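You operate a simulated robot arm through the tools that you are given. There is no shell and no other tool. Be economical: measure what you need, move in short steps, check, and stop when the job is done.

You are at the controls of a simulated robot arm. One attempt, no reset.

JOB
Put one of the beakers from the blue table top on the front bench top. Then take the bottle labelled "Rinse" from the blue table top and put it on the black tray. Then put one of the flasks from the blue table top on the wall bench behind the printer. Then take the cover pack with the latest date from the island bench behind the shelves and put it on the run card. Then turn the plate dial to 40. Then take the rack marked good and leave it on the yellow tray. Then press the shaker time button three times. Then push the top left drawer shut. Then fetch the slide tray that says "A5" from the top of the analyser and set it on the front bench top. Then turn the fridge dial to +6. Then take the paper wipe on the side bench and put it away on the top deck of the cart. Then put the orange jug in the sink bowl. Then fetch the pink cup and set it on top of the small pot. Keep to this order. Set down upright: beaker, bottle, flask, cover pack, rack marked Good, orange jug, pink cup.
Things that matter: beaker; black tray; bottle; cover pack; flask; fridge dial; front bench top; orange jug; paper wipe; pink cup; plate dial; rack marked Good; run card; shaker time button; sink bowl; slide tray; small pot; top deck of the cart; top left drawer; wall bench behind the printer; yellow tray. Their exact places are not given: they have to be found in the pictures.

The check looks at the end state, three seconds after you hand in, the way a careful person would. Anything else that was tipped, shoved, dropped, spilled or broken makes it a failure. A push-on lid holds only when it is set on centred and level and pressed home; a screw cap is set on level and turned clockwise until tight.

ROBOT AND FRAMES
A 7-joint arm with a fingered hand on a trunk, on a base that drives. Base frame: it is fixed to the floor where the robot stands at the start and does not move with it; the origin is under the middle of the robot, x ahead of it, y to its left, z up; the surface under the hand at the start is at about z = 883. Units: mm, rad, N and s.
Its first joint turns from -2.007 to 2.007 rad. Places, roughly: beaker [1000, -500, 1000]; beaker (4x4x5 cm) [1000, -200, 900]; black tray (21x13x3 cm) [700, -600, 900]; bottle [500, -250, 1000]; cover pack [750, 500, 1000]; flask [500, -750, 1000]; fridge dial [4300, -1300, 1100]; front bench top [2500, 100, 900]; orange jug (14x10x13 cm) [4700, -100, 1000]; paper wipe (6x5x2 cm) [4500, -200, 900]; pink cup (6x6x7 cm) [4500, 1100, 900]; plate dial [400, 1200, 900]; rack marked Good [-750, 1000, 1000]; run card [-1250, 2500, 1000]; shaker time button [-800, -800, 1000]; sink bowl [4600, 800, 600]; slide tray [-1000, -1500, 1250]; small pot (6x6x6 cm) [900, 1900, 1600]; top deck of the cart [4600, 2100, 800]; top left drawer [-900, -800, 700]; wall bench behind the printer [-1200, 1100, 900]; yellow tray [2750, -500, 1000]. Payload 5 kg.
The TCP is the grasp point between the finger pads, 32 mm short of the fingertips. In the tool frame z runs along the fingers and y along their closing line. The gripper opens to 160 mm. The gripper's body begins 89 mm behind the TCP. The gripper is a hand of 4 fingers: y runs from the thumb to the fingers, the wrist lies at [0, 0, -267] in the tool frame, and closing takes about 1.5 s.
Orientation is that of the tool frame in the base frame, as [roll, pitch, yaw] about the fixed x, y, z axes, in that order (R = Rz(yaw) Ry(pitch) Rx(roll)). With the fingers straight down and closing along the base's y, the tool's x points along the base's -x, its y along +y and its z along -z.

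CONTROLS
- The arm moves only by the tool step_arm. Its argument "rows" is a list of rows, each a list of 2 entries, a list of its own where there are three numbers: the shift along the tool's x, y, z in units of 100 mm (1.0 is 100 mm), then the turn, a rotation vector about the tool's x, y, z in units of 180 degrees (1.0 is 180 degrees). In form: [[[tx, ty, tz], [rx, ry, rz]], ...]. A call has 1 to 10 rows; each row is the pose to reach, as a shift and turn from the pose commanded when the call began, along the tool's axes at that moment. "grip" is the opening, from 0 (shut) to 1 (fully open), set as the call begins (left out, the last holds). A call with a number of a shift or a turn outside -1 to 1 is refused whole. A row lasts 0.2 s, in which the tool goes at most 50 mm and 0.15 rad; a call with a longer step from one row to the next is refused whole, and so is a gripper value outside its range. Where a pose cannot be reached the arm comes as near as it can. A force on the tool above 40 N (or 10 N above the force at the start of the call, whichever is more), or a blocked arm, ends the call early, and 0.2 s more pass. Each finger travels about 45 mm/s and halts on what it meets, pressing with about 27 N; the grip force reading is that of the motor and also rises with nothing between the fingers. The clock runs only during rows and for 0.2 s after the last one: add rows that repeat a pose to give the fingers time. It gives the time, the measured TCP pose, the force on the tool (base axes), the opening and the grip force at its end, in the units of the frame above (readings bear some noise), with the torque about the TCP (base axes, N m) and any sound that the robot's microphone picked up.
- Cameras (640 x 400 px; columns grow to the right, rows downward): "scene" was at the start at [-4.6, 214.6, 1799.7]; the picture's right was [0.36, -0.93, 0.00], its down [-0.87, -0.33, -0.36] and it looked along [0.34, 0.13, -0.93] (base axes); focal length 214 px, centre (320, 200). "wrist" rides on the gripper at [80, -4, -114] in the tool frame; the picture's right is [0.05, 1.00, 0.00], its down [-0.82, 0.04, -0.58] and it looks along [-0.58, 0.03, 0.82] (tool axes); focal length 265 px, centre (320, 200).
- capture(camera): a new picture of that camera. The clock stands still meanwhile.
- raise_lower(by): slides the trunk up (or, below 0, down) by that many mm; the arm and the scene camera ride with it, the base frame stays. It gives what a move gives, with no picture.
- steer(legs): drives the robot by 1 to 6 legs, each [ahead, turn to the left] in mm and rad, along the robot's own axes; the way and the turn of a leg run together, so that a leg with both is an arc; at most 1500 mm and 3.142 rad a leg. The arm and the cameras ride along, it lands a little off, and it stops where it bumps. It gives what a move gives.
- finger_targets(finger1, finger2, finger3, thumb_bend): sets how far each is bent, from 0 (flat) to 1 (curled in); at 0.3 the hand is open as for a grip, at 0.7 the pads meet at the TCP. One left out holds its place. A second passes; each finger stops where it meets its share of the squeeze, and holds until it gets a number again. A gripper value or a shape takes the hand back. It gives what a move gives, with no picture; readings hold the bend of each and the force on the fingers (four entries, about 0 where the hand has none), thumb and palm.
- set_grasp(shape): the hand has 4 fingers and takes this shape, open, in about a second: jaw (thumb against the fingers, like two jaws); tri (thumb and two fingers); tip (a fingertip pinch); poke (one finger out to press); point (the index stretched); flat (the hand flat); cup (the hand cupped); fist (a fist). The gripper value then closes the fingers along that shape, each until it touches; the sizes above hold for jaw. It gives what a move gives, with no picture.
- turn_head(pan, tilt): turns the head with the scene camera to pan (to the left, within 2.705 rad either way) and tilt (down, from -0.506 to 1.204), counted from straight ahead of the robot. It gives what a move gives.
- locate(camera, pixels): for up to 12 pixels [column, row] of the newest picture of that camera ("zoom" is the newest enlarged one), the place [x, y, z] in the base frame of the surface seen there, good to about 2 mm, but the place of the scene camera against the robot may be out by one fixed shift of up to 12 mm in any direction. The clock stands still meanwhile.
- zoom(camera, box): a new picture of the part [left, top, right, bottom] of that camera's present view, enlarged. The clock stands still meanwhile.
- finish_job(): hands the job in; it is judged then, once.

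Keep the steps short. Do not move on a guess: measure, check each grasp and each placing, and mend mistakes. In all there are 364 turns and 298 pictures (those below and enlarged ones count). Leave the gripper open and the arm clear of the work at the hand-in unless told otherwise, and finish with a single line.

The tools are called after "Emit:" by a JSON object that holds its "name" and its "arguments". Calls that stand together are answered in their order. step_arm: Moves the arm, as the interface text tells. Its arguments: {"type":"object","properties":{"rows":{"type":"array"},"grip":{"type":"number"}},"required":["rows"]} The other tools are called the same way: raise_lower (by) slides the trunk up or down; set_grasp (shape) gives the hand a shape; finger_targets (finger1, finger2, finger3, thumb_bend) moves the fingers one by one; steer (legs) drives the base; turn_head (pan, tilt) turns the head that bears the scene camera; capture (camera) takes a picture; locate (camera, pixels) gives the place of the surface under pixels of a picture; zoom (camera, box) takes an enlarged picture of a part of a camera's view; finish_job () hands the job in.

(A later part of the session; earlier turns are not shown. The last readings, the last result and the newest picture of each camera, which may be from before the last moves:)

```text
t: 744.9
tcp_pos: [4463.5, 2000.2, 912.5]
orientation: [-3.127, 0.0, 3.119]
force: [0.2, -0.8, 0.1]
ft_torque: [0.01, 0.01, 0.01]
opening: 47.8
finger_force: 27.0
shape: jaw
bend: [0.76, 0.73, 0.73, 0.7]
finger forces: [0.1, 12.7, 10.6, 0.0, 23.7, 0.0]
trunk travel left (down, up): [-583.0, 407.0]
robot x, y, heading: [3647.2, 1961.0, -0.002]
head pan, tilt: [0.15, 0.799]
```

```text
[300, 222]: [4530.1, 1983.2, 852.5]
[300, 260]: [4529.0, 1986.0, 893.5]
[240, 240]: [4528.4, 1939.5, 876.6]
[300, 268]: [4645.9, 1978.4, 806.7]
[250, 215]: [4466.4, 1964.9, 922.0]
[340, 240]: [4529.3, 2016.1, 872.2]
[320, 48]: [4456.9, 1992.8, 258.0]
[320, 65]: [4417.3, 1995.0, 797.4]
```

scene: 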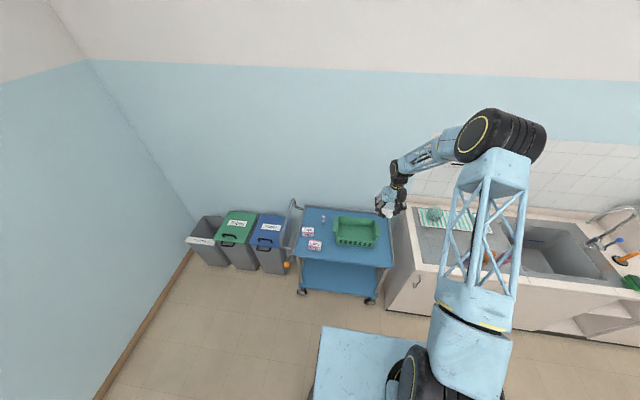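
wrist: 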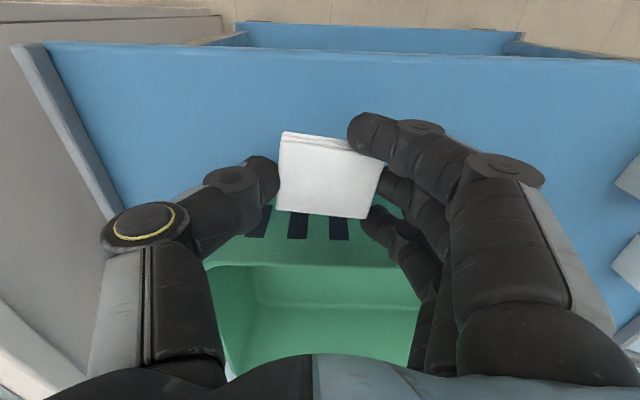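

Emit:
{"name": "raise_lower", "arguments": {"by": -68}}

Emit:
{"name": "step_arm", "arguments": {"rows": [[[0, 0, 0.03], [0, 0, 0]], [[0, 0, 0.06], [0, 0, 0]], [[0, 0, 0.08], [0, 0, 0]], [[0, 0, 0.1], [0, 0, 0]]]}}

```text
t: 746.0
tcp_pos: [4463.0, 1999.7, 844.7]
orientation: [-3.127, -0.002, 3.119]
force: [0.8, -0.2, -0.1]
ft_torque: [-0.01, -0.03, 0.02]
opening: 47.9
finger_force: 26.9
shape: jaw
bend: [0.76, 0.73, 0.73, 0.7]
finger forces: [0.2, 12.8, 10.6, 0.0, 23.7, 0.0]
trunk travel left (down, up): [-515.0, 475.0]
robot x, y, heading: [3647.3, 1963.5, -0.01]
head pan, tilt: [0.15, 0.799]
```

```text
t: 747.0
tcp_pos: [4463.7, 1999.3, 834.3]
orientation: [-3.127, 0.002, 3.118]
force: [1.1, 0.8, 3.1]
ft_torque: [0.17, 0.03, -0.01]
opening: 47.8
finger_force: 27.0
shape: jaw
bend: [0.76, 0.73, 0.73, 0.7]
finger forces: [0.0, 15.7, 10.5, 0.0, 23.7, 0.0]
trunk travel left (down, up): [-515.0, 475.0]
robot x, y, heading: [3652.5, 1963.4, -0.012]
head pan, tilt: [0.15, 0.799]
```

Contact. Raise 2 mm, open, rise.

Emit:
{"name": "step_arm", "arguments": {"rows": [[[0, 0, -0.02], [0, 0, 0]], [[0, 0, -0.02], [0, 0, 0]], [[0, 0, -0.02], [0, 0, 0]], [[0, 0, -0.02], [0, 0, 0]], [[0, 0, -0.02], [0, 0, 0]], [[0, 0, -0.02], [0, 0, 0]]], "grip": 0.6}}

Emit:
{"name": "raise_lower", "arguments": {"by": 400}}

Emit:
{"name": "capture", "arguments": {"camera": "wrist"}}

```text
t: 748.4
tcp_pos: [4464.0, 2000.4, 835.3]
orientation: [-3.128, -0.001, 3.118]
force: [0.1, -0.3, -0.7]
ft_torque: [-0.02, 0.01, -0.03]
opening: 95.4
finger_force: 0.1
shape: jaw
bend: [0.71, 0.71, 0.71, 0.69]
finger forces: [0.0, 0.0, 0.0, 0.0, 0.0, 0.0]
trunk travel left (down, up): [-515.0, 475.0]
robot x, y, heading: [3646.4, 1962.3, -0.008]
head pan, tilt: [0.15, 0.799]
```

```text
t: 752.2
tcp_pos: [4463.1, 1999.8, 1235.6]
orientation: [-3.127, 0.001, 3.119]
force: [0.5, -0.9, -0.3]
ft_torque: [0.0, 0.0, 0.0]
opening: 95.4
finger_force: 0.1
shape: jaw
bend: [0.71, 0.71, 0.71, 0.69]
finger forces: [0.0, 0.0, 0.0, 0.0, 0.0, 0.0]
trunk travel left (down, up): [-915.0, 75.0]
robot x, y, heading: [3652.1, 1960.5, -0.008]
head pan, tilt: [0.15, 0.799]
```

```text
68 pictures are left
```

wrist: 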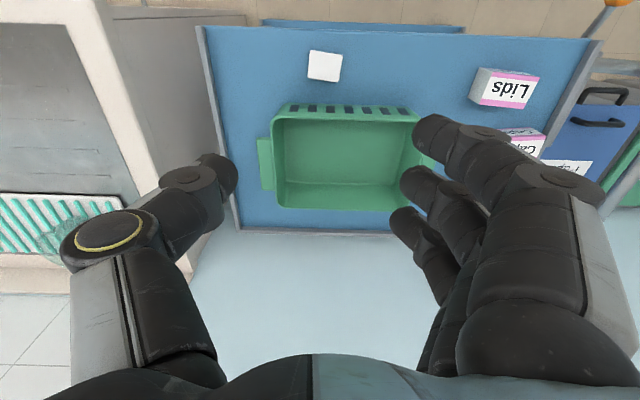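

Wipe lies on the cart's top deck. Now the orange jug: drive back along the side bench.

Emit:
{"name": "raise_lower", "arguments": {"by": 72}}

Emit:
{"name": "steer", "arguments": {"legs": [[0, -1.46], [1500, 0], [573, 0], [0, 1.469]]}}

Emit:
{"name": "capture", "arguments": {"camera": "wrist"}}

Emit:
{"name": "zoom", "arguments": {"camera": "wrist", "box": [200, 30, 440, 200]}}

```text
t: 753.3
tcp_pos: [4464.0, 1998.8, 1307.8]
orientation: [-3.127, -0.001, 3.119]
force: [-0.2, -0.6, -1.4]
ft_torque: [-0.02, 0.0, -0.02]
opening: 95.9
finger_force: 0.0
shape: jaw
bend: [0.71, 0.71, 0.71, 0.69]
finger forces: [0.1, 0.0, 0.0, 0.0, 0.0, 0.0]
trunk travel left (down, up): [-987.0, 3.0]
robot x, y, heading: [3649.1, 1959.9, -0.008]
head pan, tilt: [0.15, 0.799]
```

```text
t: 771.3
tcp_pos: [4715.2, -80.0, 1307.9]
orientation: [-3.127, -0.001, -3.138]
force: [0.3, -0.1, 0.1]
ft_torque: [0.02, -0.03, 0.01]
opening: 95.4
finger_force: 0.0
shape: jaw
bend: [0.71, 0.71, 0.71, 0.69]
finger forces: [0.0, 0.0, 0.1, 0.0, 0.0, 0.0]
trunk travel left (down, up): [-987.0, 3.0]
robot x, y, heading: [3902.4, -140.2, 0.017]
head pan, tilt: [0.15, 0.799]
```

```text
67 pictures are left
```

wrist: 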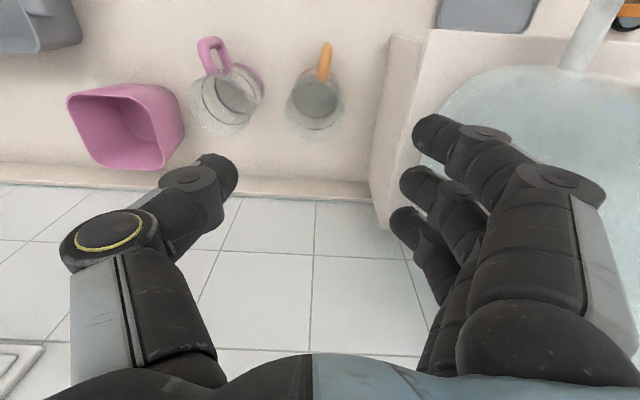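

```text
2.35 times, centred on (320, 115) of wrist
```

zoom: 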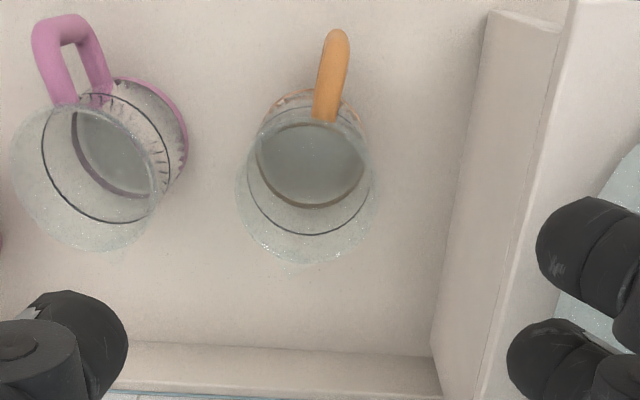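

Emit:
{"name": "locate", "arguments": {"camera": "zoom", "pixels": [[310, 165], [335, 45], [330, 90], [325, 112], [240, 190], [374, 185], [300, 260], [188, 150], [455, 200], [150, 200], [300, 340], [310, 130]]}}

```text
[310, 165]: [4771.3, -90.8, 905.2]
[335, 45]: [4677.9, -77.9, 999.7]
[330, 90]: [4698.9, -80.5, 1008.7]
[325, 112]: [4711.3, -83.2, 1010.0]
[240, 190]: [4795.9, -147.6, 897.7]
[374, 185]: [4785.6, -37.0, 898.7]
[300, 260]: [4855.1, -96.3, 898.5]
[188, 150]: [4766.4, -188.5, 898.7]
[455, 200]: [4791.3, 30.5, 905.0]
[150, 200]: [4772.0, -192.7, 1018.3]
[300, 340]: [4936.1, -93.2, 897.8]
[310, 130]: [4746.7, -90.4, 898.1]
```

Jug body centre ≈ (4764, −90), ~95 mm wide; the pink jug leaves ~33 mm on the thumb side. Approach with 110 mm opening, gripping only near the rim.

Emit:
{"name": "step_arm", "arguments": {"rows": [[[-0.25, -0.04, 0], [0, 0, 0]], [[-0.49, -0.08, 0], [0, 0, 0]], [[-0.49, -0.08, 0], [0, 0, 0]]], "grip": 0.7}}

Emit:
{"name": "raise_lower", "arguments": {"by": -220}}

Emit:
{"name": "capture", "arguments": {"camera": "wrist"}}

Emit:
{"name": "locate", "arguments": {"camera": "wrist", "pixels": [[325, 95], [325, 80], [270, 150], [380, 150], [325, 190], [200, 150], [240, 130], [215, 170], [430, 150], [300, 110], [350, 110]]}}

```text
t: 772.1
tcp_pos: [4763.4, -89.0, 1308.8]
orientation: [-3.128, 0.001, -3.136]
force: [-0.1, 0.4, -0.3]
ft_torque: [0.0, 0.01, -0.03]
opening: 111.3
finger_force: 0.2
shape: jaw
bend: [0.67, 0.67, 0.67, 0.63]
finger forces: [0.1, 0.1, 0.0, 0.0, 0.0, 0.1]
trunk travel left (down, up): [-987.0, 3.0]
robot x, y, heading: [3902.1, -141.4, 0.016]
head pan, tilt: [0.15, 0.799]
```

```text
t: 774.4
tcp_pos: [4763.5, -87.9, 1089.0]
orientation: [-3.127, -0.001, -3.137]
force: [0.6, -0.5, -0.3]
ft_torque: [-0.01, -0.01, 0.02]
opening: 111.3
finger_force: 0.1
shape: jaw
bend: [0.67, 0.67, 0.67, 0.63]
finger forces: [0.0, 0.1, 0.0, 0.0, 0.1, 0.1]
trunk travel left (down, up): [-767.0, 223.0]
robot x, y, heading: [3901.1, -138.8, 0.016]
head pan, tilt: [0.15, 0.799]
```

```text
65 pictures are left
```

wrist: 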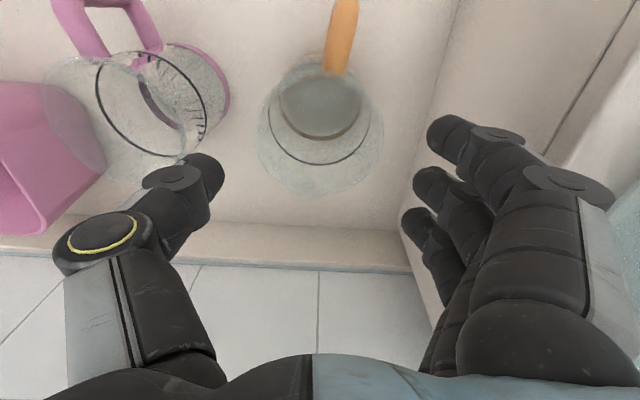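

```text
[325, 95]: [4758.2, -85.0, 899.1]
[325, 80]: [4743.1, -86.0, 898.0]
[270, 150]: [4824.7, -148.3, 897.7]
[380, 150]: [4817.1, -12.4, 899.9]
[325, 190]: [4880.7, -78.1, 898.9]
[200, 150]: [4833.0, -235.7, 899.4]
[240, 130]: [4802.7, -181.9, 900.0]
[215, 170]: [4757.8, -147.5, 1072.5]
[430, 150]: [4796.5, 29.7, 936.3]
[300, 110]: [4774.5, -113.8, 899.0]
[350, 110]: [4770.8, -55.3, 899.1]
```

Emit:
{"name": "step_arm", "arguments": {"rows": [[[0, 0, 0.2], [0, 0, 0]], [[0, 0, 0.4], [0, 0, 0]], [[0, 0, 0.55], [0, 0, 0]], [[0, 0, 0.7], [0, 0, 0]], [[0, 0, 0.7], [0, 0, 0]]]}}

Emit:
{"name": "capture", "arguments": {"camera": "wrist"}}

```text
t: 775.6
tcp_pos: [4764.1, -89.0, 1018.2]
orientation: [-3.127, 0.0, -3.136]
force: [0.5, 0.9, 0.0]
ft_torque: [0.02, -0.03, 0.01]
opening: 111.5
finger_force: 0.0
shape: jaw
bend: [0.67, 0.67, 0.67, 0.63]
finger forces: [0.0, 0.0, 0.1, 0.0, 0.0, 0.0]
trunk travel left (down, up): [-767.0, 223.0]
robot x, y, heading: [3901.0, -140.7, 0.022]
head pan, tilt: [0.15, 0.799]
```

```text
64 pictures are left
```

wrist: 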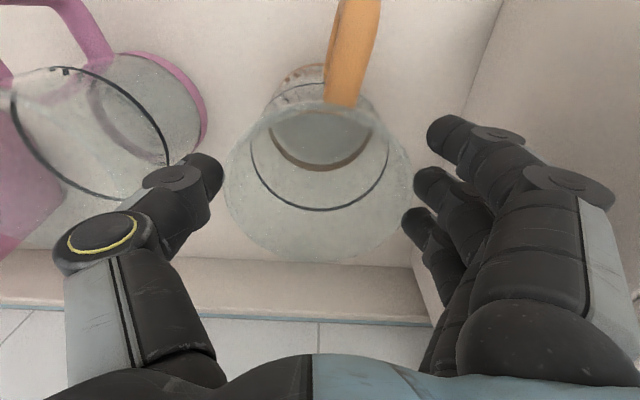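

Rim centre is ~12 mm nearer; shift −x and close.

Emit:
{"name": "step_arm", "arguments": {"rows": [[[0.06, 0, 0.0], [0, 0, 0]], [[0.12, 0, 0.0], [0, 0, 0]], [[0.12, 0, 0.0], [0, 0, 0]]]}}

Emit:
{"name": "step_arm", "arguments": {"rows": [[[0, 0, 0], [0, 0, 0]], [[0, 0, 0], [0, 0, 0]], [[0, 0, 0], [0, 0, 0]], [[0, 0, 0], [0, 0, 0]], [[0, 0, 0], [0, 0, 0]], [[0, 0, 0], [0, 0, 0]], [[0, 0, 0], [0, 0, 0]], [[0, 0, 0], [0, 0, 0]]], "grip": 0.3}}

Emit:
{"name": "raise_lower", "arguments": {"by": 60}}

Emit:
{"name": "capture", "arguments": {"camera": "wrist"}}

```text
t: 776.4
tcp_pos: [4751.9, -88.9, 1016.8]
orientation: [-3.128, 0.0, -3.138]
force: [-0.3, 0.2, -0.7]
ft_torque: [0.01, -0.01, -0.03]
opening: 111.5
finger_force: 0.1
shape: jaw
bend: [0.67, 0.67, 0.67, 0.63]
finger forces: [0.0, 0.0, 0.0, 0.0, 0.0, 0.0]
trunk travel left (down, up): [-767.0, 223.0]
robot x, y, heading: [3902.2, -140.8, 0.016]
head pan, tilt: [0.15, 0.799]
```

```text
t: 778.2
tcp_pos: [4751.7, -89.7, 1016.4]
orientation: [-3.129, 0.0, -3.137]
force: [0.0, 0.9, 0.0]
ft_torque: [0.05, 0.03, -0.02]
opening: 71.1
finger_force: 27.3
shape: jaw
bend: [0.73, 0.72, 0.73, 0.7]
finger forces: [7.9, 8.2, 8.1, 0.1, 24.6, 0.1]
trunk travel left (down, up): [-767.0, 223.0]
robot x, y, heading: [3895.7, -139.6, 0.015]
head pan, tilt: [0.15, 0.799]
```

```text
t: 779.2
tcp_pos: [4753.1, -88.8, 1076.1]
orientation: [-3.127, 0.001, -3.137]
force: [0.3, 1.1, -1.4]
ft_torque: [-0.01, 0.0, 0.0]
opening: 70.7
finger_force: 26.6
shape: jaw
bend: [0.73, 0.72, 0.73, 0.7]
finger forces: [8.0, 8.3, 8.2, 0.0, 24.7, 0.1]
trunk travel left (down, up): [-827.0, 163.0]
robot x, y, heading: [3901.0, -142.4, 0.017]
head pan, tilt: [0.15, 0.799]
```

```text
63 pictures are left
```

wrist: 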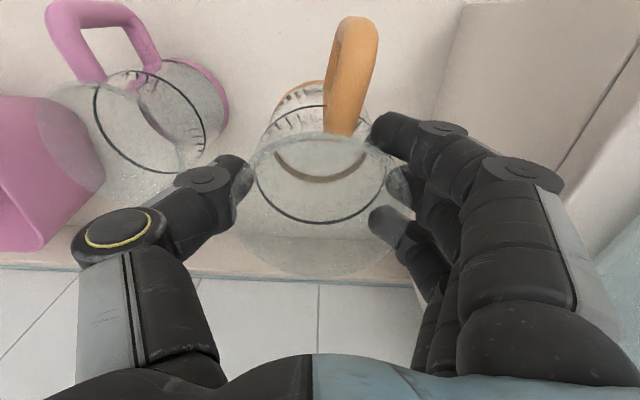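

Jug held with all fingers; base 118 mm under TCP. Raise, back off, and drive to the sink.

Emit:
{"name": "raise_lower", "arguments": {"by": 160}}

Emit:
{"name": "steer", "arguments": {"legs": [[-500, 0], [0, 1.555], [900, 0], [0, -1.571]]}}

Emit:
{"name": "turn_head", "arguments": {"pan": 0.1, "tilt": 0.6}}

Emit:
{"name": "capture", "arguments": {"camera": "scene"}}

Emit:
{"name": "zoom", "arguments": {"camera": "scene", "box": [200, 150, 440, 300]}}

```text
t: 781.0
tcp_pos: [4751.6, -88.6, 1236.5]
orientation: [-3.128, 0.001, -3.139]
force: [0.8, 0.4, -0.8]
ft_torque: [0.0, 0.0, 0.0]
opening: 71.0
finger_force: 27.2
shape: jaw
bend: [0.73, 0.72, 0.73, 0.7]
finger forces: [7.8, 8.2, 8.2, 0.0, 24.7, 0.0]
trunk travel left (down, up): [-987.0, 3.0]
robot x, y, heading: [3902.5, -136.7, 0.017]
head pan, tilt: [0.15, 0.799]
```

```text
t: 796.4
tcp_pos: [4261.4, 783.2, 1236.3]
orientation: [-3.126, -0.001, 3.112]
force: [0.3, 0.6, -0.7]
ft_torque: [0.04, -0.01, -0.01]
opening: 70.6
finger_force: 26.7
shape: jaw
bend: [0.73, 0.72, 0.73, 0.7]
finger forces: [6.8, 8.3, 8.3, 0.0, 24.6, 0.0]
trunk travel left (down, up): [-987.0, 3.0]
robot x, y, heading: [3411.0, 762.5, -0.019]
head pan, tilt: [0.15, 0.799]
```

```text
t: 797.1
tcp_pos: [4260.8, 783.5, 1237.8]
orientation: [-3.129, -0.001, 3.112]
force: [0.3, -1.0, -0.9]
ft_torque: [0.02, -0.01, 0.0]
opening: 70.6
finger_force: 27.0
shape: jaw
bend: [0.73, 0.72, 0.73, 0.7]
finger forces: [6.8, 8.3, 8.4, 0.0, 24.6, 0.0]
trunk travel left (down, up): [-987.0, 3.0]
robot x, y, heading: [3409.5, 756.4, -0.012]
head pan, tilt: [0.099, 0.6]
```

```text
62 pictures are left
```

scene: 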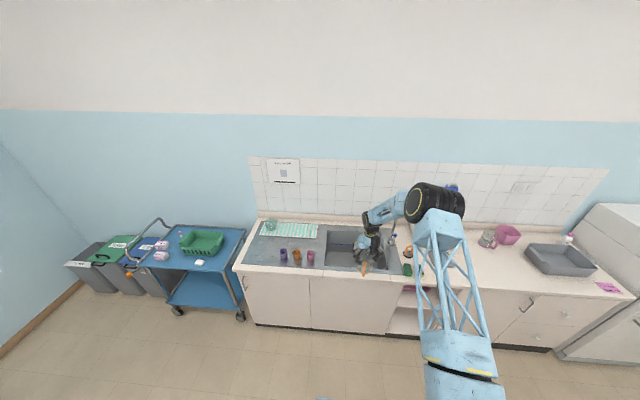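

```text
2.67 times, centred on (320, 225) of scene
```

zoom: 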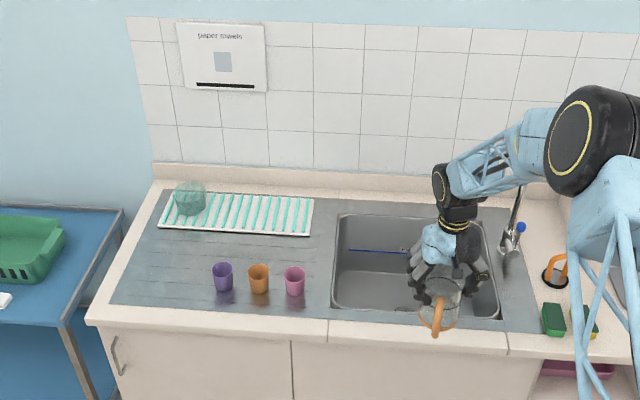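

Emit:
{"name": "locate", "arguments": {"camera": "zoom", "pixels": [[370, 285], [360, 300], [350, 235], [335, 308], [498, 312], [338, 218], [395, 270], [380, 250], [510, 240], [295, 275], [222, 275], [475, 300]]}}

```text
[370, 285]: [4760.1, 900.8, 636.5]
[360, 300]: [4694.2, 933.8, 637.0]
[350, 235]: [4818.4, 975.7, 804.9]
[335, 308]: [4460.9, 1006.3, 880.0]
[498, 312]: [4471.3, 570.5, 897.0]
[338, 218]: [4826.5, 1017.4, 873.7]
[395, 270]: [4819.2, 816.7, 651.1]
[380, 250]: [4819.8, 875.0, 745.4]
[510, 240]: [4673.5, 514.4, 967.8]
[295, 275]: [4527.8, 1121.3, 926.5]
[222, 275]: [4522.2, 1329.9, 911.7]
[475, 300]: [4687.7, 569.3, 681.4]
```

Bowl: x 4465–4825, y 575–1010, bottom z≈640. Drive ahead 380 so the jug is over its middle.

Emit:
{"name": "steer", "arguments": {"legs": [[380, 0.012]]}}

Emit:
{"name": "capture", "arguments": {"camera": "wrist"}}

```text
t: 799.5
tcp_pos: [4636.7, 783.6, 1237.0]
orientation: [-3.129, 0.0, 3.119]
force: [0.0, -0.5, -1.7]
ft_torque: [0.01, 0.04, 0.03]
opening: 70.7
finger_force: 27.4
shape: jaw
bend: [0.73, 0.72, 0.73, 0.7]
finger forces: [6.9, 8.2, 8.4, 0.1, 24.7, 0.1]
trunk travel left (down, up): [-987.0, 3.0]
robot x, y, heading: [3785.5, 756.6, -0.005]
head pan, tilt: [0.099, 0.6]
```

```text
60 pictures are left
```

wrist: 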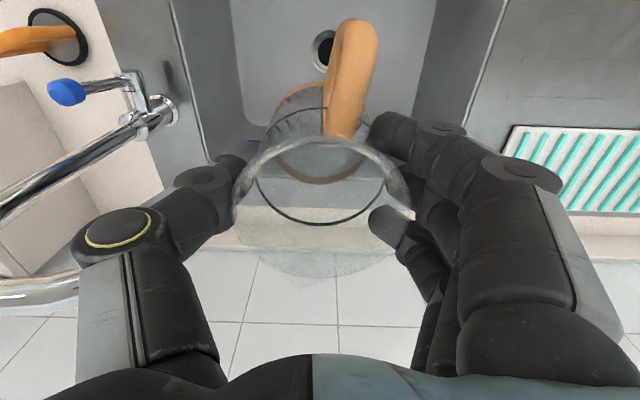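

Emit:
{"name": "locate", "arguments": {"camera": "wrist", "pixels": [[160, 112], [80, 165], [10, 205], [40, 290], [130, 85], [325, 50], [235, 60], [440, 60], [200, 110]]}}

```text
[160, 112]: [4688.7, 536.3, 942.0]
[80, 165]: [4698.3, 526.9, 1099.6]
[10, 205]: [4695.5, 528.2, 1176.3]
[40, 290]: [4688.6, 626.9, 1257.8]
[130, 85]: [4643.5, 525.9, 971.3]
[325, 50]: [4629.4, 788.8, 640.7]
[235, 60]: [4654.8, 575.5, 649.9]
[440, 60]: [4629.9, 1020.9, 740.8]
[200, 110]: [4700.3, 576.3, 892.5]
```

Spout is near the thumb side; shift +65 mm in y first, then lower into the bowl.

Emit:
{"name": "step_arm", "arguments": {"rows": [[[0, 0.35, 0], [0, 0, 0]], [[0, 0.65, 0], [0, 0, 0]], [[0, 0.65, 0], [0, 0, 0]]]}}

Emit:
{"name": "raise_lower", "arguments": {"by": -400}}

Emit:
{"name": "capture", "arguments": {"camera": "wrist"}}

```text
t: 800.3
tcp_pos: [4639.0, 849.2, 1234.6]
orientation: [-3.127, 0.0, 3.116]
force: [0.6, 0.0, -1.0]
ft_torque: [-0.02, 0.01, 0.03]
opening: 70.8
finger_force: 27.5
shape: jaw
bend: [0.73, 0.72, 0.73, 0.7]
finger forces: [7.0, 8.4, 8.4, 0.0, 24.8, 0.0]
trunk travel left (down, up): [-987.0, 3.0]
robot x, y, heading: [3787.6, 755.2, -0.009]
head pan, tilt: [0.099, 0.6]
```

```text
t: 804.1
tcp_pos: [4638.8, 848.9, 835.9]
orientation: [-3.127, 0.0, 3.118]
force: [-0.1, -0.2, -0.7]
ft_torque: [-0.01, 0.04, 0.01]
opening: 70.5
finger_force: 27.2
shape: jaw
bend: [0.73, 0.72, 0.73, 0.7]
finger forces: [6.9, 8.4, 8.4, 0.1, 24.9, 0.0]
trunk travel left (down, up): [-587.0, 403.0]
robot x, y, heading: [3784.8, 754.1, -0.007]
head pan, tilt: [0.099, 0.6]
```

```text
59 pictures are left
```

wrist: 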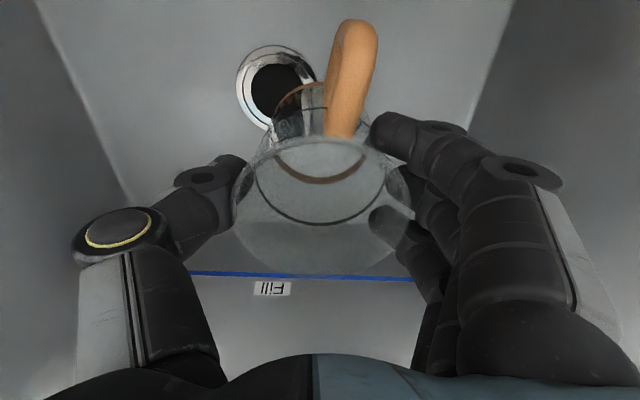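

Emit:
{"name": "step_arm", "arguments": {"rows": [[[0, 0.25, 0.2], [0, 0, 0]], [[0, 0.25, 0.45], [0, 0, 0]], [[0, 0.25, 0.65], [0, 0, 0]], [[0, 0.25, 0.7], [0, 0, 0]]]}}

Emit:
{"name": "step_arm", "arguments": {"rows": [[[0, 0, 0.03], [0, 0, 0]], [[0, 0, 0.05], [0, 0, 0]], [[0, 0, 0.065], [0, 0, 0]], [[0, 0, 0.08], [0, 0, 0]]]}}

```text
t: 805.1
tcp_pos: [4639.6, 873.6, 765.3]
orientation: [-3.128, 0.002, 3.119]
force: [-0.5, 0.6, -1.4]
ft_torque: [0.0, 0.0, 0.03]
opening: 70.9
finger_force: 26.9
shape: jaw
bend: [0.73, 0.72, 0.73, 0.7]
finger forces: [6.9, 8.4, 8.4, 0.0, 24.7, 0.0]
trunk travel left (down, up): [-587.0, 403.0]
robot x, y, heading: [3787.8, 755.1, -0.012]
head pan, tilt: [0.099, 0.6]
```

```text
t: 806.1
tcp_pos: [4640.5, 872.7, 757.0]
orientation: [-3.128, 0.001, 3.118]
force: [0.0, -0.5, 2.9]
ft_torque: [0.15, -0.03, 0.0]
opening: 70.7
finger_force: 27.6
shape: jaw
bend: [0.73, 0.72, 0.73, 0.7]
finger forces: [7.1, 8.7, 8.5, 0.0, 25.2, 0.0]
trunk travel left (down, up): [-587.0, 403.0]
robot x, y, heading: [3786.9, 754.0, -0.01]
head pan, tilt: [0.099, 0.6]
```

Touching the bowl bottom. Open and rise straight up.

Emit:
{"name": "step_arm", "arguments": {"rows": [[[0, 0, 0], [0, 0, 0]], [[0, 0, 0], [0, 0, 0]], [[0, 0, 0], [0, 0, 0]], [[0, 0, 0], [0, 0, 0]], [[0, 0, 0], [0, 0, 0]], [[0, 0, 0], [0, 0, 0]]], "grip": 0.72}}

Emit:
{"name": "raise_lower", "arguments": {"by": 400}}

Emit:
{"name": "capture", "arguments": {"camera": "wrist"}}

```text
t: 807.5
tcp_pos: [4640.3, 873.6, 757.2]
orientation: [-3.129, 0.001, 3.119]
force: [-1.1, -0.6, 0.2]
ft_torque: [0.03, -0.01, -0.02]
opening: 114.6
finger_force: 0.1
shape: jaw
bend: [0.65, 0.65, 0.65, 0.62]
finger forces: [0.0, 0.0, 0.1, 0.0, 0.1, 0.1]
trunk travel left (down, up): [-587.0, 403.0]
robot x, y, heading: [3785.6, 758.0, -0.013]
head pan, tilt: [0.099, 0.6]
```

```text
t: 811.3
tcp_pos: [4639.5, 873.3, 1157.7]
orientation: [-3.128, -0.001, 3.12]
force: [0.5, -0.1, 0.4]
ft_torque: [0.0, 0.0, 0.0]
opening: 114.6
finger_force: 0.1
shape: jaw
bend: [0.65, 0.65, 0.65, 0.62]
finger forces: [0.1, 0.0, 0.1, 0.0, 0.0, 0.1]
trunk travel left (down, up): [-987.0, 3.0]
robot x, y, heading: [3785.6, 754.9, -0.007]
head pan, tilt: [0.099, 0.6]
```

```text
58 pictures are left
```

wrist: 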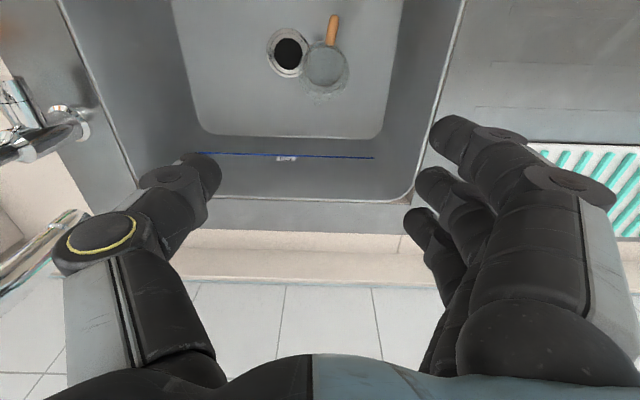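

Jug stands upright in the bowl. Now the pink cup at ≈(4528, 1121): swing the base 0.32 rad and look.

Emit:
{"name": "steer", "arguments": {"legs": [[0, 0.325]]}}

Emit:
{"name": "step_arm", "arguments": {"rows": [[[0.2, 0, 0], [0, 0, 0]], [[0.2, 0, 0], [0, 0, 0]]], "grip": 0.6}}

Emit:
{"name": "capture", "arguments": {"camera": "wrist"}}

Emit:
{"name": "zoom", "arguments": {"camera": "wrist", "box": [240, 20, 440, 170]}}

```text
t: 812.8
tcp_pos: [4558.3, 1136.7, 1155.6]
orientation: [-3.126, -0.001, -2.844]
force: [-0.3, 0.2, 0.5]
ft_torque: [-0.04, -0.01, 0.05]
opening: 114.6
finger_force: 0.1
shape: jaw
bend: [0.65, 0.65, 0.65, 0.62]
finger forces: [0.0, 0.1, 0.1, 0.0, 0.0, 0.0]
trunk travel left (down, up): [-987.0, 3.0]
robot x, y, heading: [3784.0, 754.9, 0.311]
head pan, tilt: [0.099, 0.6]
```

```text
t: 813.4
tcp_pos: [4540.0, 1131.8, 1156.2]
orientation: [-3.128, 0.0, -2.843]
force: [-0.5, 0.0, 0.7]
ft_torque: [0.0, 0.03, -0.04]
opening: 96.5
finger_force: 0.1
shape: jaw
bend: [0.71, 0.71, 0.71, 0.69]
finger forces: [0.1, 0.0, 0.0, 0.0, 0.0, 0.1]
trunk travel left (down, up): [-987.0, 3.0]
robot x, y, heading: [3786.2, 755.9, 0.311]
head pan, tilt: [0.099, 0.6]
```

```text
57 pictures are left
```

wrist: 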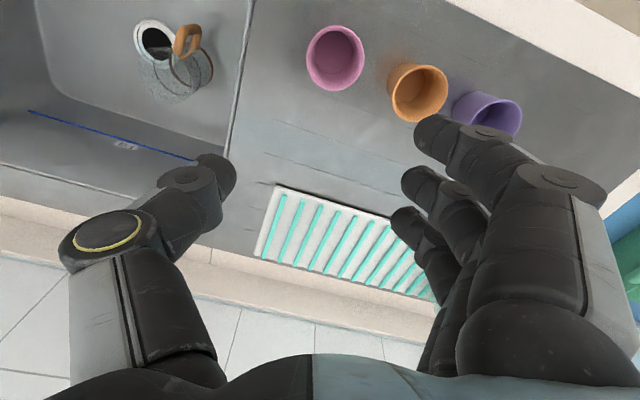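

```text
2.67 times, centred on (340, 95) of wrist
```

zoom: 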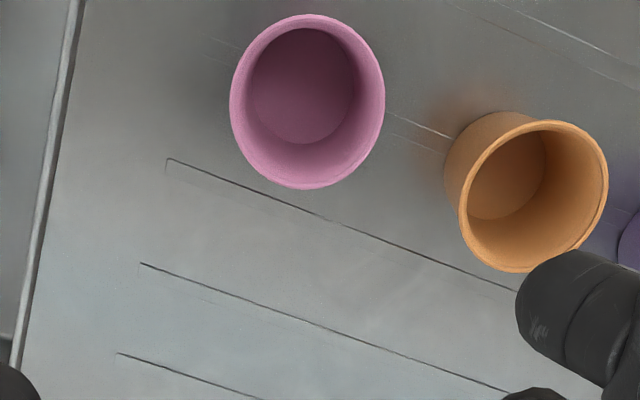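

Emit:
{"name": "locate", "arguments": {"camera": "zoom", "pixels": [[307, 18], [234, 105], [381, 105], [307, 185], [302, 85], [470, 130], [535, 200], [420, 60], [250, 230], [457, 160]]}}

```text
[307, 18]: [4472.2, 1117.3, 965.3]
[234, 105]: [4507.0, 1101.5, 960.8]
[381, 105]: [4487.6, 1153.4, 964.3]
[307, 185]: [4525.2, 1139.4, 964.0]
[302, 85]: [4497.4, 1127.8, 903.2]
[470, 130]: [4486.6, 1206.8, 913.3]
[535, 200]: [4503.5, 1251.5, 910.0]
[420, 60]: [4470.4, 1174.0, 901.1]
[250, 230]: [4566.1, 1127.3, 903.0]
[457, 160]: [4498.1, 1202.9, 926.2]
```

Cup rim centre ≈ (4498, 1128), rim z 965, base 901. Centre with 74 mm opening, lower to TCP 960.

Emit:
{"name": "step_arm", "arguments": {"rows": [[[0.2, 0.04, 0], [0, 0, 0]], [[0.413, 0.085, 0], [0, 0, 0]], [[0.413, 0.085, 0], [0, 0, 0]]], "grip": 0.46}}

Emit:
{"name": "raise_lower", "arguments": {"by": -130}}

Emit:
{"name": "capture", "arguments": {"camera": "wrist"}}

```text
t: 814.2
tcp_pos: [4498.8, 1127.5, 1155.3]
orientation: [-3.129, 0.0, -2.843]
force: [-0.6, 0.0, 0.2]
ft_torque: [0.04, 0.0, 0.01]
opening: 74.5
finger_force: 0.1
shape: jaw
bend: [0.73, 0.73, 0.73, 0.7]
finger forces: [0.0, 0.0, 0.0, 0.0, 0.1, 0.0]
trunk travel left (down, up): [-987.0, 3.0]
robot x, y, heading: [3783.7, 750.5, 0.313]
head pan, tilt: [0.099, 0.6]
```

```text
t: 815.8
tcp_pos: [4498.3, 1125.7, 1026.2]
orientation: [-3.126, -0.001, -2.842]
force: [0.2, -0.4, -0.4]
ft_torque: [-0.01, 0.03, 0.02]
opening: 74.7
finger_force: 0.1
shape: jaw
bend: [0.73, 0.73, 0.73, 0.7]
finger forces: [0.0, 0.1, 0.0, 0.0, 0.0, 0.0]
trunk travel left (down, up): [-857.0, 133.0]
robot x, y, heading: [3784.5, 753.9, 0.315]
head pan, tilt: [0.099, 0.6]
```

```text
55 pictures are left
```

wrist: 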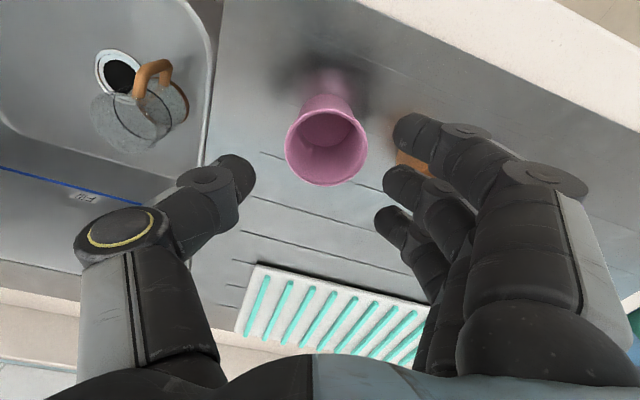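

Emit:
{"name": "step_arm", "arguments": {"rows": [[[0, 0.03, 0.25], [0, 0, 0]], [[0, 0.03, 0.5], [0, 0, 0]], [[0, 0.03, 0.66], [0, 0, 0]], [[0, 0.03, 0.66], [0, 0, 0]]]}}

Emit:
{"name": "step_arm", "arguments": {"rows": [[[0, 0, 0], [0, 0, 0]], [[0, 0, 0], [0, 0, 0]], [[0, 0, 0], [0, 0, 0]], [[0, 0, 0], [0, 0, 0]], [[0, 0, 0], [0, 0, 0]], [[0, 0, 0], [0, 0, 0]], [[0, 0, 0], [0, 0, 0]]], "grip": 0.1}}

Emit:
{"name": "raise_lower", "arguments": {"by": 120}}

Emit:
{"name": "capture", "arguments": {"camera": "wrist"}}

Emit:
{"name": "locate", "arguments": {"camera": "wrist", "pixels": [[290, 190], [365, 190], [328, 160], [328, 235], [328, 195]]}}

```text
t: 816.8
tcp_pos: [4497.9, 1127.4, 961.3]
orientation: [-3.128, 0.002, -2.843]
force: [-0.9, -0.7, -0.7]
ft_torque: [-0.02, -0.02, 0.04]
opening: 74.1
finger_force: 0.1
shape: jaw
bend: [0.73, 0.73, 0.73, 0.7]
finger forces: [0.0, 0.0, 0.0, 0.1, 0.0, 0.0]
trunk travel left (down, up): [-857.0, 133.0]
robot x, y, heading: [3780.8, 751.4, 0.315]
head pan, tilt: [0.099, 0.6]
```

```text
t: 818.4
tcp_pos: [4498.4, 1127.6, 961.0]
orientation: [-3.128, 0.0, -2.843]
force: [-0.2, 0.8, 0.2]
ft_torque: [0.02, 0.05, -0.02]
opening: 38.0
finger_force: 26.8
shape: jaw
bend: [0.72, 0.73, 0.72, 0.7]
finger forces: [7.6, 7.9, 7.0, 0.1, 24.2, 0.0]
trunk travel left (down, up): [-857.0, 133.0]
robot x, y, heading: [3786.7, 753.4, 0.311]
head pan, tilt: [0.099, 0.6]
```

```text
t: 819.9
tcp_pos: [4498.2, 1125.8, 1081.4]
orientation: [-3.128, 0.001, -2.844]
force: [0.4, 0.0, -0.9]
ft_torque: [-0.02, -0.03, 0.01]
opening: 38.3
finger_force: 26.5
shape: jaw
bend: [0.72, 0.73, 0.72, 0.7]
finger forces: [7.6, 8.0, 7.1, 0.0, 24.2, 0.0]
trunk travel left (down, up): [-977.0, 13.0]
robot x, y, heading: [3781.8, 751.1, 0.313]
head pan, tilt: [0.099, 0.6]
```

```text
54 pictures are left
```

wrist: 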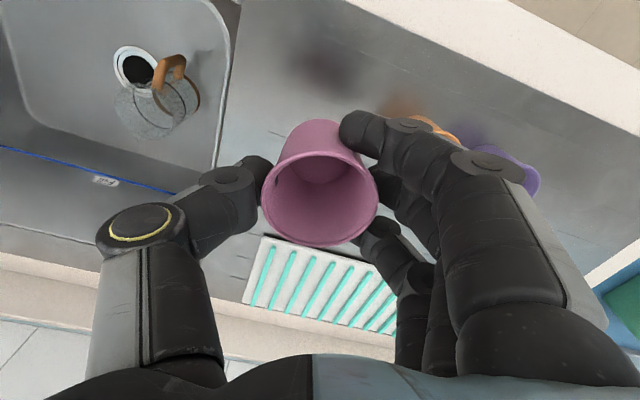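

```text
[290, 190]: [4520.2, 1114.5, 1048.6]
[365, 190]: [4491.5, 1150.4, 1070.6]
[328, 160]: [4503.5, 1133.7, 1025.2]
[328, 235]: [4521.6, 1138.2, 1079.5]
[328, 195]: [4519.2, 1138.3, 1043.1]
```

Cup held upright, base 60 mm under TCP. Back off and drive to the aisle side of the island, where the small pot should be on the top shelf.

Emit:
{"name": "steer", "arguments": {"legs": [[-350, 0], [0, 1.305], [1108, 0], [0, 1.524], [1350, 0]]}}

Emit:
{"name": "turn_head", "arguments": {"pan": 0.1, "tilt": 0.3}}

Emit:
{"name": "capture", "arguments": {"camera": "scene"}}

Emit:
{"name": "zoom", "arguments": {"camera": "scene", "box": [200, 140, 440, 290]}}

```text
t: 841.4
tcp_pos: [1196.1, 1560.2, 1080.4]
orientation: [-3.128, 0.001, 0.017]
force: [-0.8, -0.3, -0.3]
ft_torque: [-0.01, 0.01, -0.01]
opening: 37.7
finger_force: 27.4
shape: jaw
bend: [0.72, 0.73, 0.72, 0.7]
finger forces: [6.8, 8.5, 7.8, 0.0, 23.9, 0.1]
trunk travel left (down, up): [-977.0, 13.0]
robot x, y, heading: [1988.1, 1717.8, -3.108]
head pan, tilt: [0.099, 0.6]
```

```text
t: 842.2
tcp_pos: [1197.6, 1559.5, 1080.0]
orientation: [-3.126, -0.001, 0.018]
force: [0.5, 0.2, 0.0]
ft_torque: [0.01, 0.0, 0.02]
opening: 37.7
finger_force: 26.7
shape: jaw
bend: [0.72, 0.73, 0.72, 0.7]
finger forces: [6.8, 8.5, 7.8, 0.0, 23.9, 0.0]
trunk travel left (down, up): [-977.0, 13.0]
robot x, y, heading: [1983.7, 1717.7, -3.109]
head pan, tilt: [0.099, 0.3]
```

```text
53 pictures are left
```

scene: 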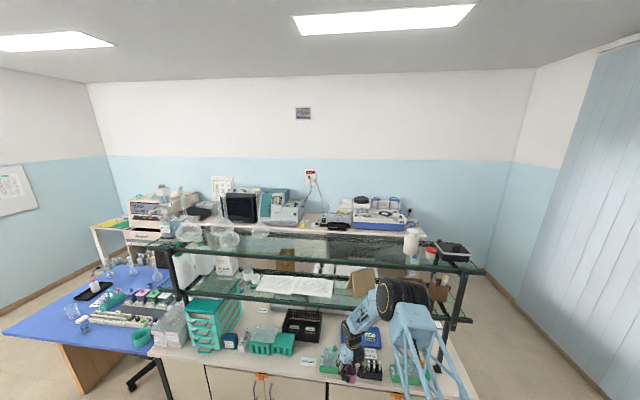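

```text
2.67 times, centred on (320, 215) of scene
```

zoom: 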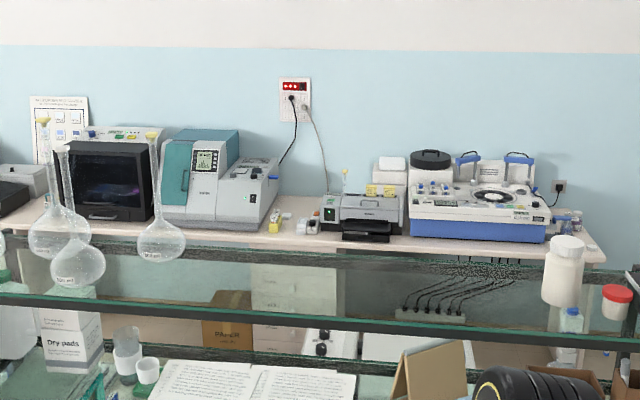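

Emit:
{"name": "locate", "arguments": {"camera": "zoom", "pixels": [[617, 288], [617, 293], [617, 312], [605, 290], [630, 292], [565, 240], [565, 290], [600, 345], [590, 275]]}}

Emit:
{"name": "zoom", "arguments": {"camera": "scene", "box": [390, 215, 490, 280]}}

Emit:
{"name": "locate", "arguments": {"camera": "zoom", "pixels": [[270, 220], [270, 195], [270, 250], [240, 215], [300, 215], [250, 195], [290, 195], [140, 130], [420, 190], [200, 290]]}}

```text
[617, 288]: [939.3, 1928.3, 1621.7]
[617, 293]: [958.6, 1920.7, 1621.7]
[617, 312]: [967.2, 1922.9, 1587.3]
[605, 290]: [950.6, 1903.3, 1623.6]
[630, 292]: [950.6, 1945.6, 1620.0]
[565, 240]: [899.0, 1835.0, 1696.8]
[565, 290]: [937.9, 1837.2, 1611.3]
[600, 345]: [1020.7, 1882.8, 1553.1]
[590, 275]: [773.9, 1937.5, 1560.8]
```

```text
6.15 times, centred on (440, 248) of scene
```

zoom: 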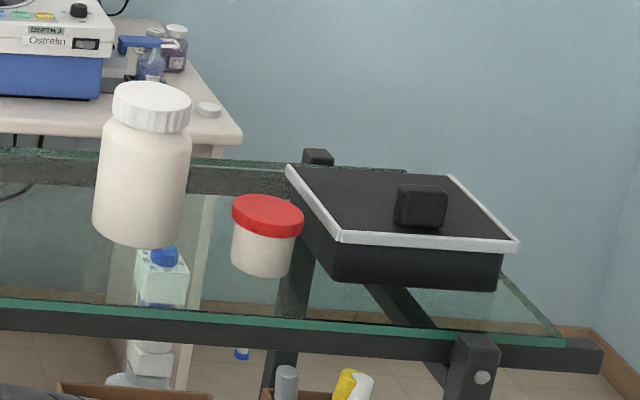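

```text
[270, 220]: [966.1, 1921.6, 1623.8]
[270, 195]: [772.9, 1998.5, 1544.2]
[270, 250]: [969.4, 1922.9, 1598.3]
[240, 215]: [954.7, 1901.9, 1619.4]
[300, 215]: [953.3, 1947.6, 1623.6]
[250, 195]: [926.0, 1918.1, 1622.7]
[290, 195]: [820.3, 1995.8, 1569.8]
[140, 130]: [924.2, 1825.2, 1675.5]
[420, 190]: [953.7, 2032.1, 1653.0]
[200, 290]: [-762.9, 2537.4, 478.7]
```

The small pot (red lid, top z≈1626) stands at ≈(940, 1925) on the top shelf, between a tall jar and a pan. I need TCP ≈1690, so raise the arm in steps while retracting.

Emit:
{"name": "step_arm", "arguments": {"rows": [[[0.15, -0.12, -0.45], [0, 0, 0]], [[0.3, -0.25, -0.9], [0, 0, 0]]]}}

Emit:
{"name": "step_arm", "arguments": {"rows": [[[0.15, -0.12, -0.45], [0, 0, 0]], [[0.3, -0.25, -0.9], [0, 0, 0]]]}}

Emit:
{"name": "step_arm", "arguments": {"rows": [[[0.15, -0.12, -0.45], [0, 0, 0]], [[0.3, -0.25, -0.9], [0, 0, 0]]]}}

Emit:
{"name": "step_arm", "arguments": {"rows": [[[0.15, -0.12, -0.45], [0, 0, 0]], [[0.3, -0.25, -0.9], [0, 0, 0]]]}}

```text
t: 842.8
tcp_pos: [1229.5, 1583.4, 1173.1]
orientation: [-3.129, -0.002, 0.018]
force: [0.9, -0.1, 0.4]
ft_torque: [-0.03, 0.03, -0.02]
opening: 37.8
finger_force: 26.9
shape: jaw
bend: [0.72, 0.73, 0.72, 0.7]
finger forces: [6.9, 8.5, 7.8, 0.0, 23.9, 0.0]
trunk travel left (down, up): [-977.0, 13.0]
robot x, y, heading: [1984.1, 1715.1, -3.114]
head pan, tilt: [0.099, 0.3]
```

```text
t: 843.4
tcp_pos: [1259.5, 1606.7, 1261.8]
orientation: [-3.131, 0.0, 0.016]
force: [0.8, 1.0, 0.4]
ft_torque: [0.01, 0.01, 0.04]
opening: 37.5
finger_force: 27.4
shape: jaw
bend: [0.72, 0.73, 0.72, 0.7]
finger forces: [7.0, 8.6, 8.0, 0.0, 23.8, 0.0]
trunk travel left (down, up): [-977.0, 13.0]
robot x, y, heading: [1985.1, 1717.5, -3.112]
head pan, tilt: [0.099, 0.3]
```

```text
t: 844.0
tcp_pos: [1290.0, 1632.3, 1349.9]
orientation: [-3.127, 0.001, 0.017]
force: [0.1, -0.1, 0.2]
ft_torque: [-0.01, 0.02, 0.02]
opening: 37.7
finger_force: 26.9
shape: jaw
bend: [0.72, 0.73, 0.72, 0.7]
finger forces: [7.1, 8.8, 8.3, 0.0, 23.7, 0.0]
trunk travel left (down, up): [-977.0, 13.0]
robot x, y, heading: [1983.9, 1719.3, -3.107]
head pan, tilt: [0.099, 0.3]
```

```text
t: 844.6
tcp_pos: [1319.6, 1655.0, 1443.8]
orientation: [-3.129, -0.001, 0.017]
force: [-0.2, -0.4, -0.8]
ft_torque: [0.02, 0.01, 0.03]
opening: 37.7
finger_force: 26.9
shape: jaw
bend: [0.72, 0.73, 0.72, 0.7]
finger forces: [7.4, 8.8, 8.7, 0.0, 23.7, 0.1]
trunk travel left (down, up): [-977.0, 13.0]
robot x, y, heading: [1989.0, 1719.9, -3.11]
head pan, tilt: [0.099, 0.3]
```

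Works well; three more steps up.

Emit:
{"name": "step_arm", "arguments": {"rows": [[[0.1, -0.1, -0.45], [0, 0, 0]], [[0.2, -0.2, -0.94], [0, 0, 0]]]}}

Emit:
{"name": "step_arm", "arguments": {"rows": [[[0, -0.1, -0.48], [0, 0, 0]], [[0, -0.2, -0.95], [0, 0, 0]]]}}

Emit:
{"name": "step_arm", "arguments": {"rows": [[[0, 0, -0.48], [0, 0, 0]], [[0, 0, -0.96], [0, 0, 0]]]}}

```text
refused: row 2 steps farther than a row can; nothing moved
```

```text
t: 845.2
tcp_pos: [1315.4, 1672.2, 1535.6]
orientation: [-3.129, 0.0, 0.016]
force: [0.1, 0.4, -0.2]
ft_torque: [0.03, 0.01, 0.0]
opening: 37.5
finger_force: 27.2
shape: jaw
bend: [0.72, 0.73, 0.72, 0.7]
finger forces: [7.7, 8.9, 9.1, 0.1, 23.8, 0.0]
trunk travel left (down, up): [-977.0, 13.0]
robot x, y, heading: [1980.3, 1719.0, -3.112]
head pan, tilt: [0.099, 0.3]
```

```text
t: 845.8
tcp_pos: [1315.5, 1672.3, 1632.4]
orientation: [-3.126, 0.0, 0.019]
force: [0.1, -0.5, -0.9]
ft_torque: [0.06, -0.03, -0.01]
opening: 37.3
finger_force: 26.4
shape: jaw
bend: [0.72, 0.73, 0.72, 0.7]
finger forces: [8.1, 9.1, 9.5, 0.0, 23.8, 0.0]
trunk travel left (down, up): [-977.0, 13.0]
robot x, y, heading: [1990.7, 1718.7, -3.109]
head pan, tilt: [0.099, 0.3]
```

Emit:
{"name": "step_arm", "arguments": {"rows": [[[0.05, 0, -0.48], [0, 0, 0]], [[0.1, 0, -0.96], [0, 0, 0]]]}}

Emit:
{"name": "step_arm", "arguments": {"rows": [[[0, 0, -0.045], [0, 0, -0.045]], [[0, 0, -0.09], [0, 0, -0.09]], [[0, 0, -0.135], [0, 0, -0.135]], [[0, 0, -0.18], [0, 0, -0.18]], [[0, 0, -0.2], [0, 0, -0.225]], [[0, 0, -0.2], [0, 0, -0.27]], [[0, 0, -0.2], [0, 0, -0.315]], [[0, 0, -0.2], [0, 0, -0.36]], [[0, 0, -0.2], [0, 0, -0.405]], [[0, 0, -0.2], [0, 0, -0.45]]]}}

```text
t: 846.4
tcp_pos: [1326.3, 1672.4, 1729.2]
orientation: [-3.128, 0.002, 0.017]
force: [-0.2, 0.1, -0.5]
ft_torque: [-0.01, 0.03, -0.02]
opening: 37.4
finger_force: 26.8
shape: jaw
bend: [0.72, 0.73, 0.72, 0.7]
finger forces: [8.4, 9.1, 9.9, 0.0, 23.6, 0.1]
trunk travel left (down, up): [-977.0, 13.0]
robot x, y, heading: [1984.0, 1717.1, -3.113]
head pan, tilt: [0.099, 0.3]
```

```text
t: 848.6
tcp_pos: [1325.0, 1673.2, 1750.1]
orientation: [-3.136, -0.013, 1.433]
force: [0.5, 0.4, -0.3]
ft_torque: [0.02, -0.01, 0.0]
opening: 37.5
finger_force: 26.8
shape: jaw
bend: [0.72, 0.73, 0.72, 0.7]
finger forces: [8.5, 9.1, 10.1, 0.0, 23.7, 0.1]
trunk travel left (down, up): [-977.0, 13.0]
robot x, y, heading: [1987.2, 1720.3, -3.11]
head pan, tilt: [0.099, 0.3]
```

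Emit:
{"name": "steer", "arguments": {"legs": [[0, -1.24], [246, 0], [0, 1.21]]}}

Emit:
{"name": "turn_head", "arguments": {"pan": 0.05, "tilt": 0.35}}

Emit:
{"name": "capture", "arguments": {"camera": "scene"}}

Emit:
{"name": "capture", "arguments": {"camera": "wrist"}}

```text
t: 856.8
tcp_pos: [1238.3, 1918.7, 1749.1]
orientation: [-3.141, -0.015, 1.405]
force: [-0.1, -0.3, -0.1]
ft_torque: [0.02, 0.0, -0.01]
opening: 37.3
finger_force: 27.1
shape: jaw
bend: [0.72, 0.73, 0.72, 0.7]
finger forces: [6.6, 7.8, 10.0, 0.1, 23.5, 0.0]
trunk travel left (down, up): [-977.0, 13.0]
robot x, y, heading: [1900.8, 1946.4, -3.135]
head pan, tilt: [0.099, 0.3]
```

```text
t: 857.5
tcp_pos: [1238.4, 1919.3, 1749.3]
orientation: [-3.14, -0.017, 1.404]
force: [0.3, -0.4, -0.5]
ft_torque: [0.02, 0.0, -0.02]
opening: 37.2
finger_force: 27.0
shape: jaw
bend: [0.72, 0.73, 0.72, 0.7]
finger forces: [6.7, 8.0, 10.1, 0.0, 23.4, 0.0]
trunk travel left (down, up): [-977.0, 13.0]
robot x, y, heading: [1899.0, 1947.6, -3.134]
head pan, tilt: [0.051, 0.351]
```

```text
50 pictures are left
```

scene: 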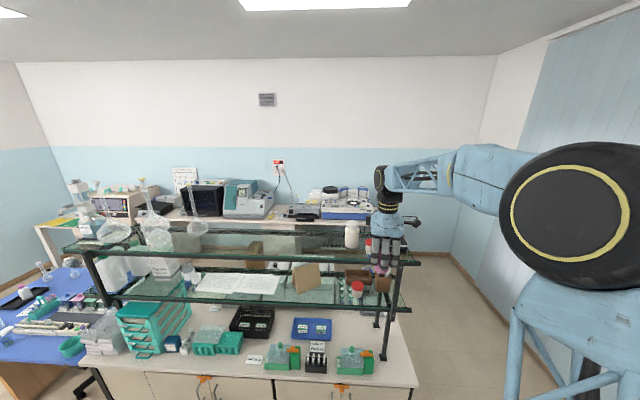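

```text
49 pictures are left
```

wrist: 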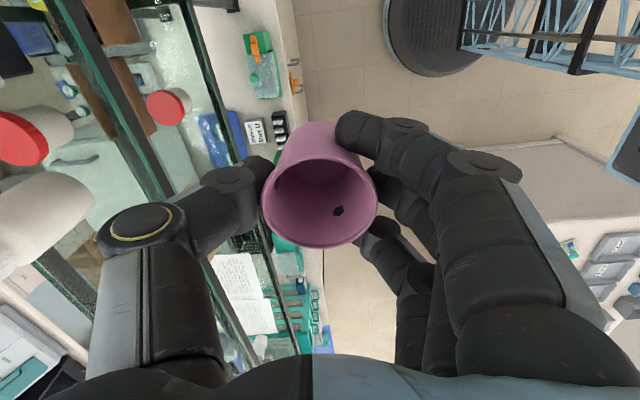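

Emit:
{"name": "locate", "arguments": {"camera": "wrist", "pixels": [[20, 140], [35, 125], [40, 145], [5, 125], [30, 160], [165, 107], [60, 200], [10, 205], [55, 125]]}}

Emit:
{"name": "zoom", "arguments": {"camera": "scene", "box": [330, 200, 430, 300]}}

```text
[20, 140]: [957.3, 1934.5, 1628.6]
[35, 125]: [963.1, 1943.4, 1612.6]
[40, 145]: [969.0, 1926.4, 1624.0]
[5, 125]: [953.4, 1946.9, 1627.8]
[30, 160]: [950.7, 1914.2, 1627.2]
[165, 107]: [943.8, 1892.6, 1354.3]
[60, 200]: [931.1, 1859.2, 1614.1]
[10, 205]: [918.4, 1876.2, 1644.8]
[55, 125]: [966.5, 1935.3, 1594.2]
```

```text
4.00 times, centred on (380, 250) of scene
```

zoom: 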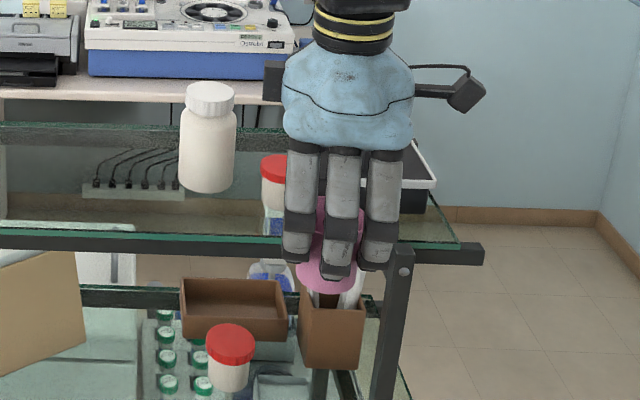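

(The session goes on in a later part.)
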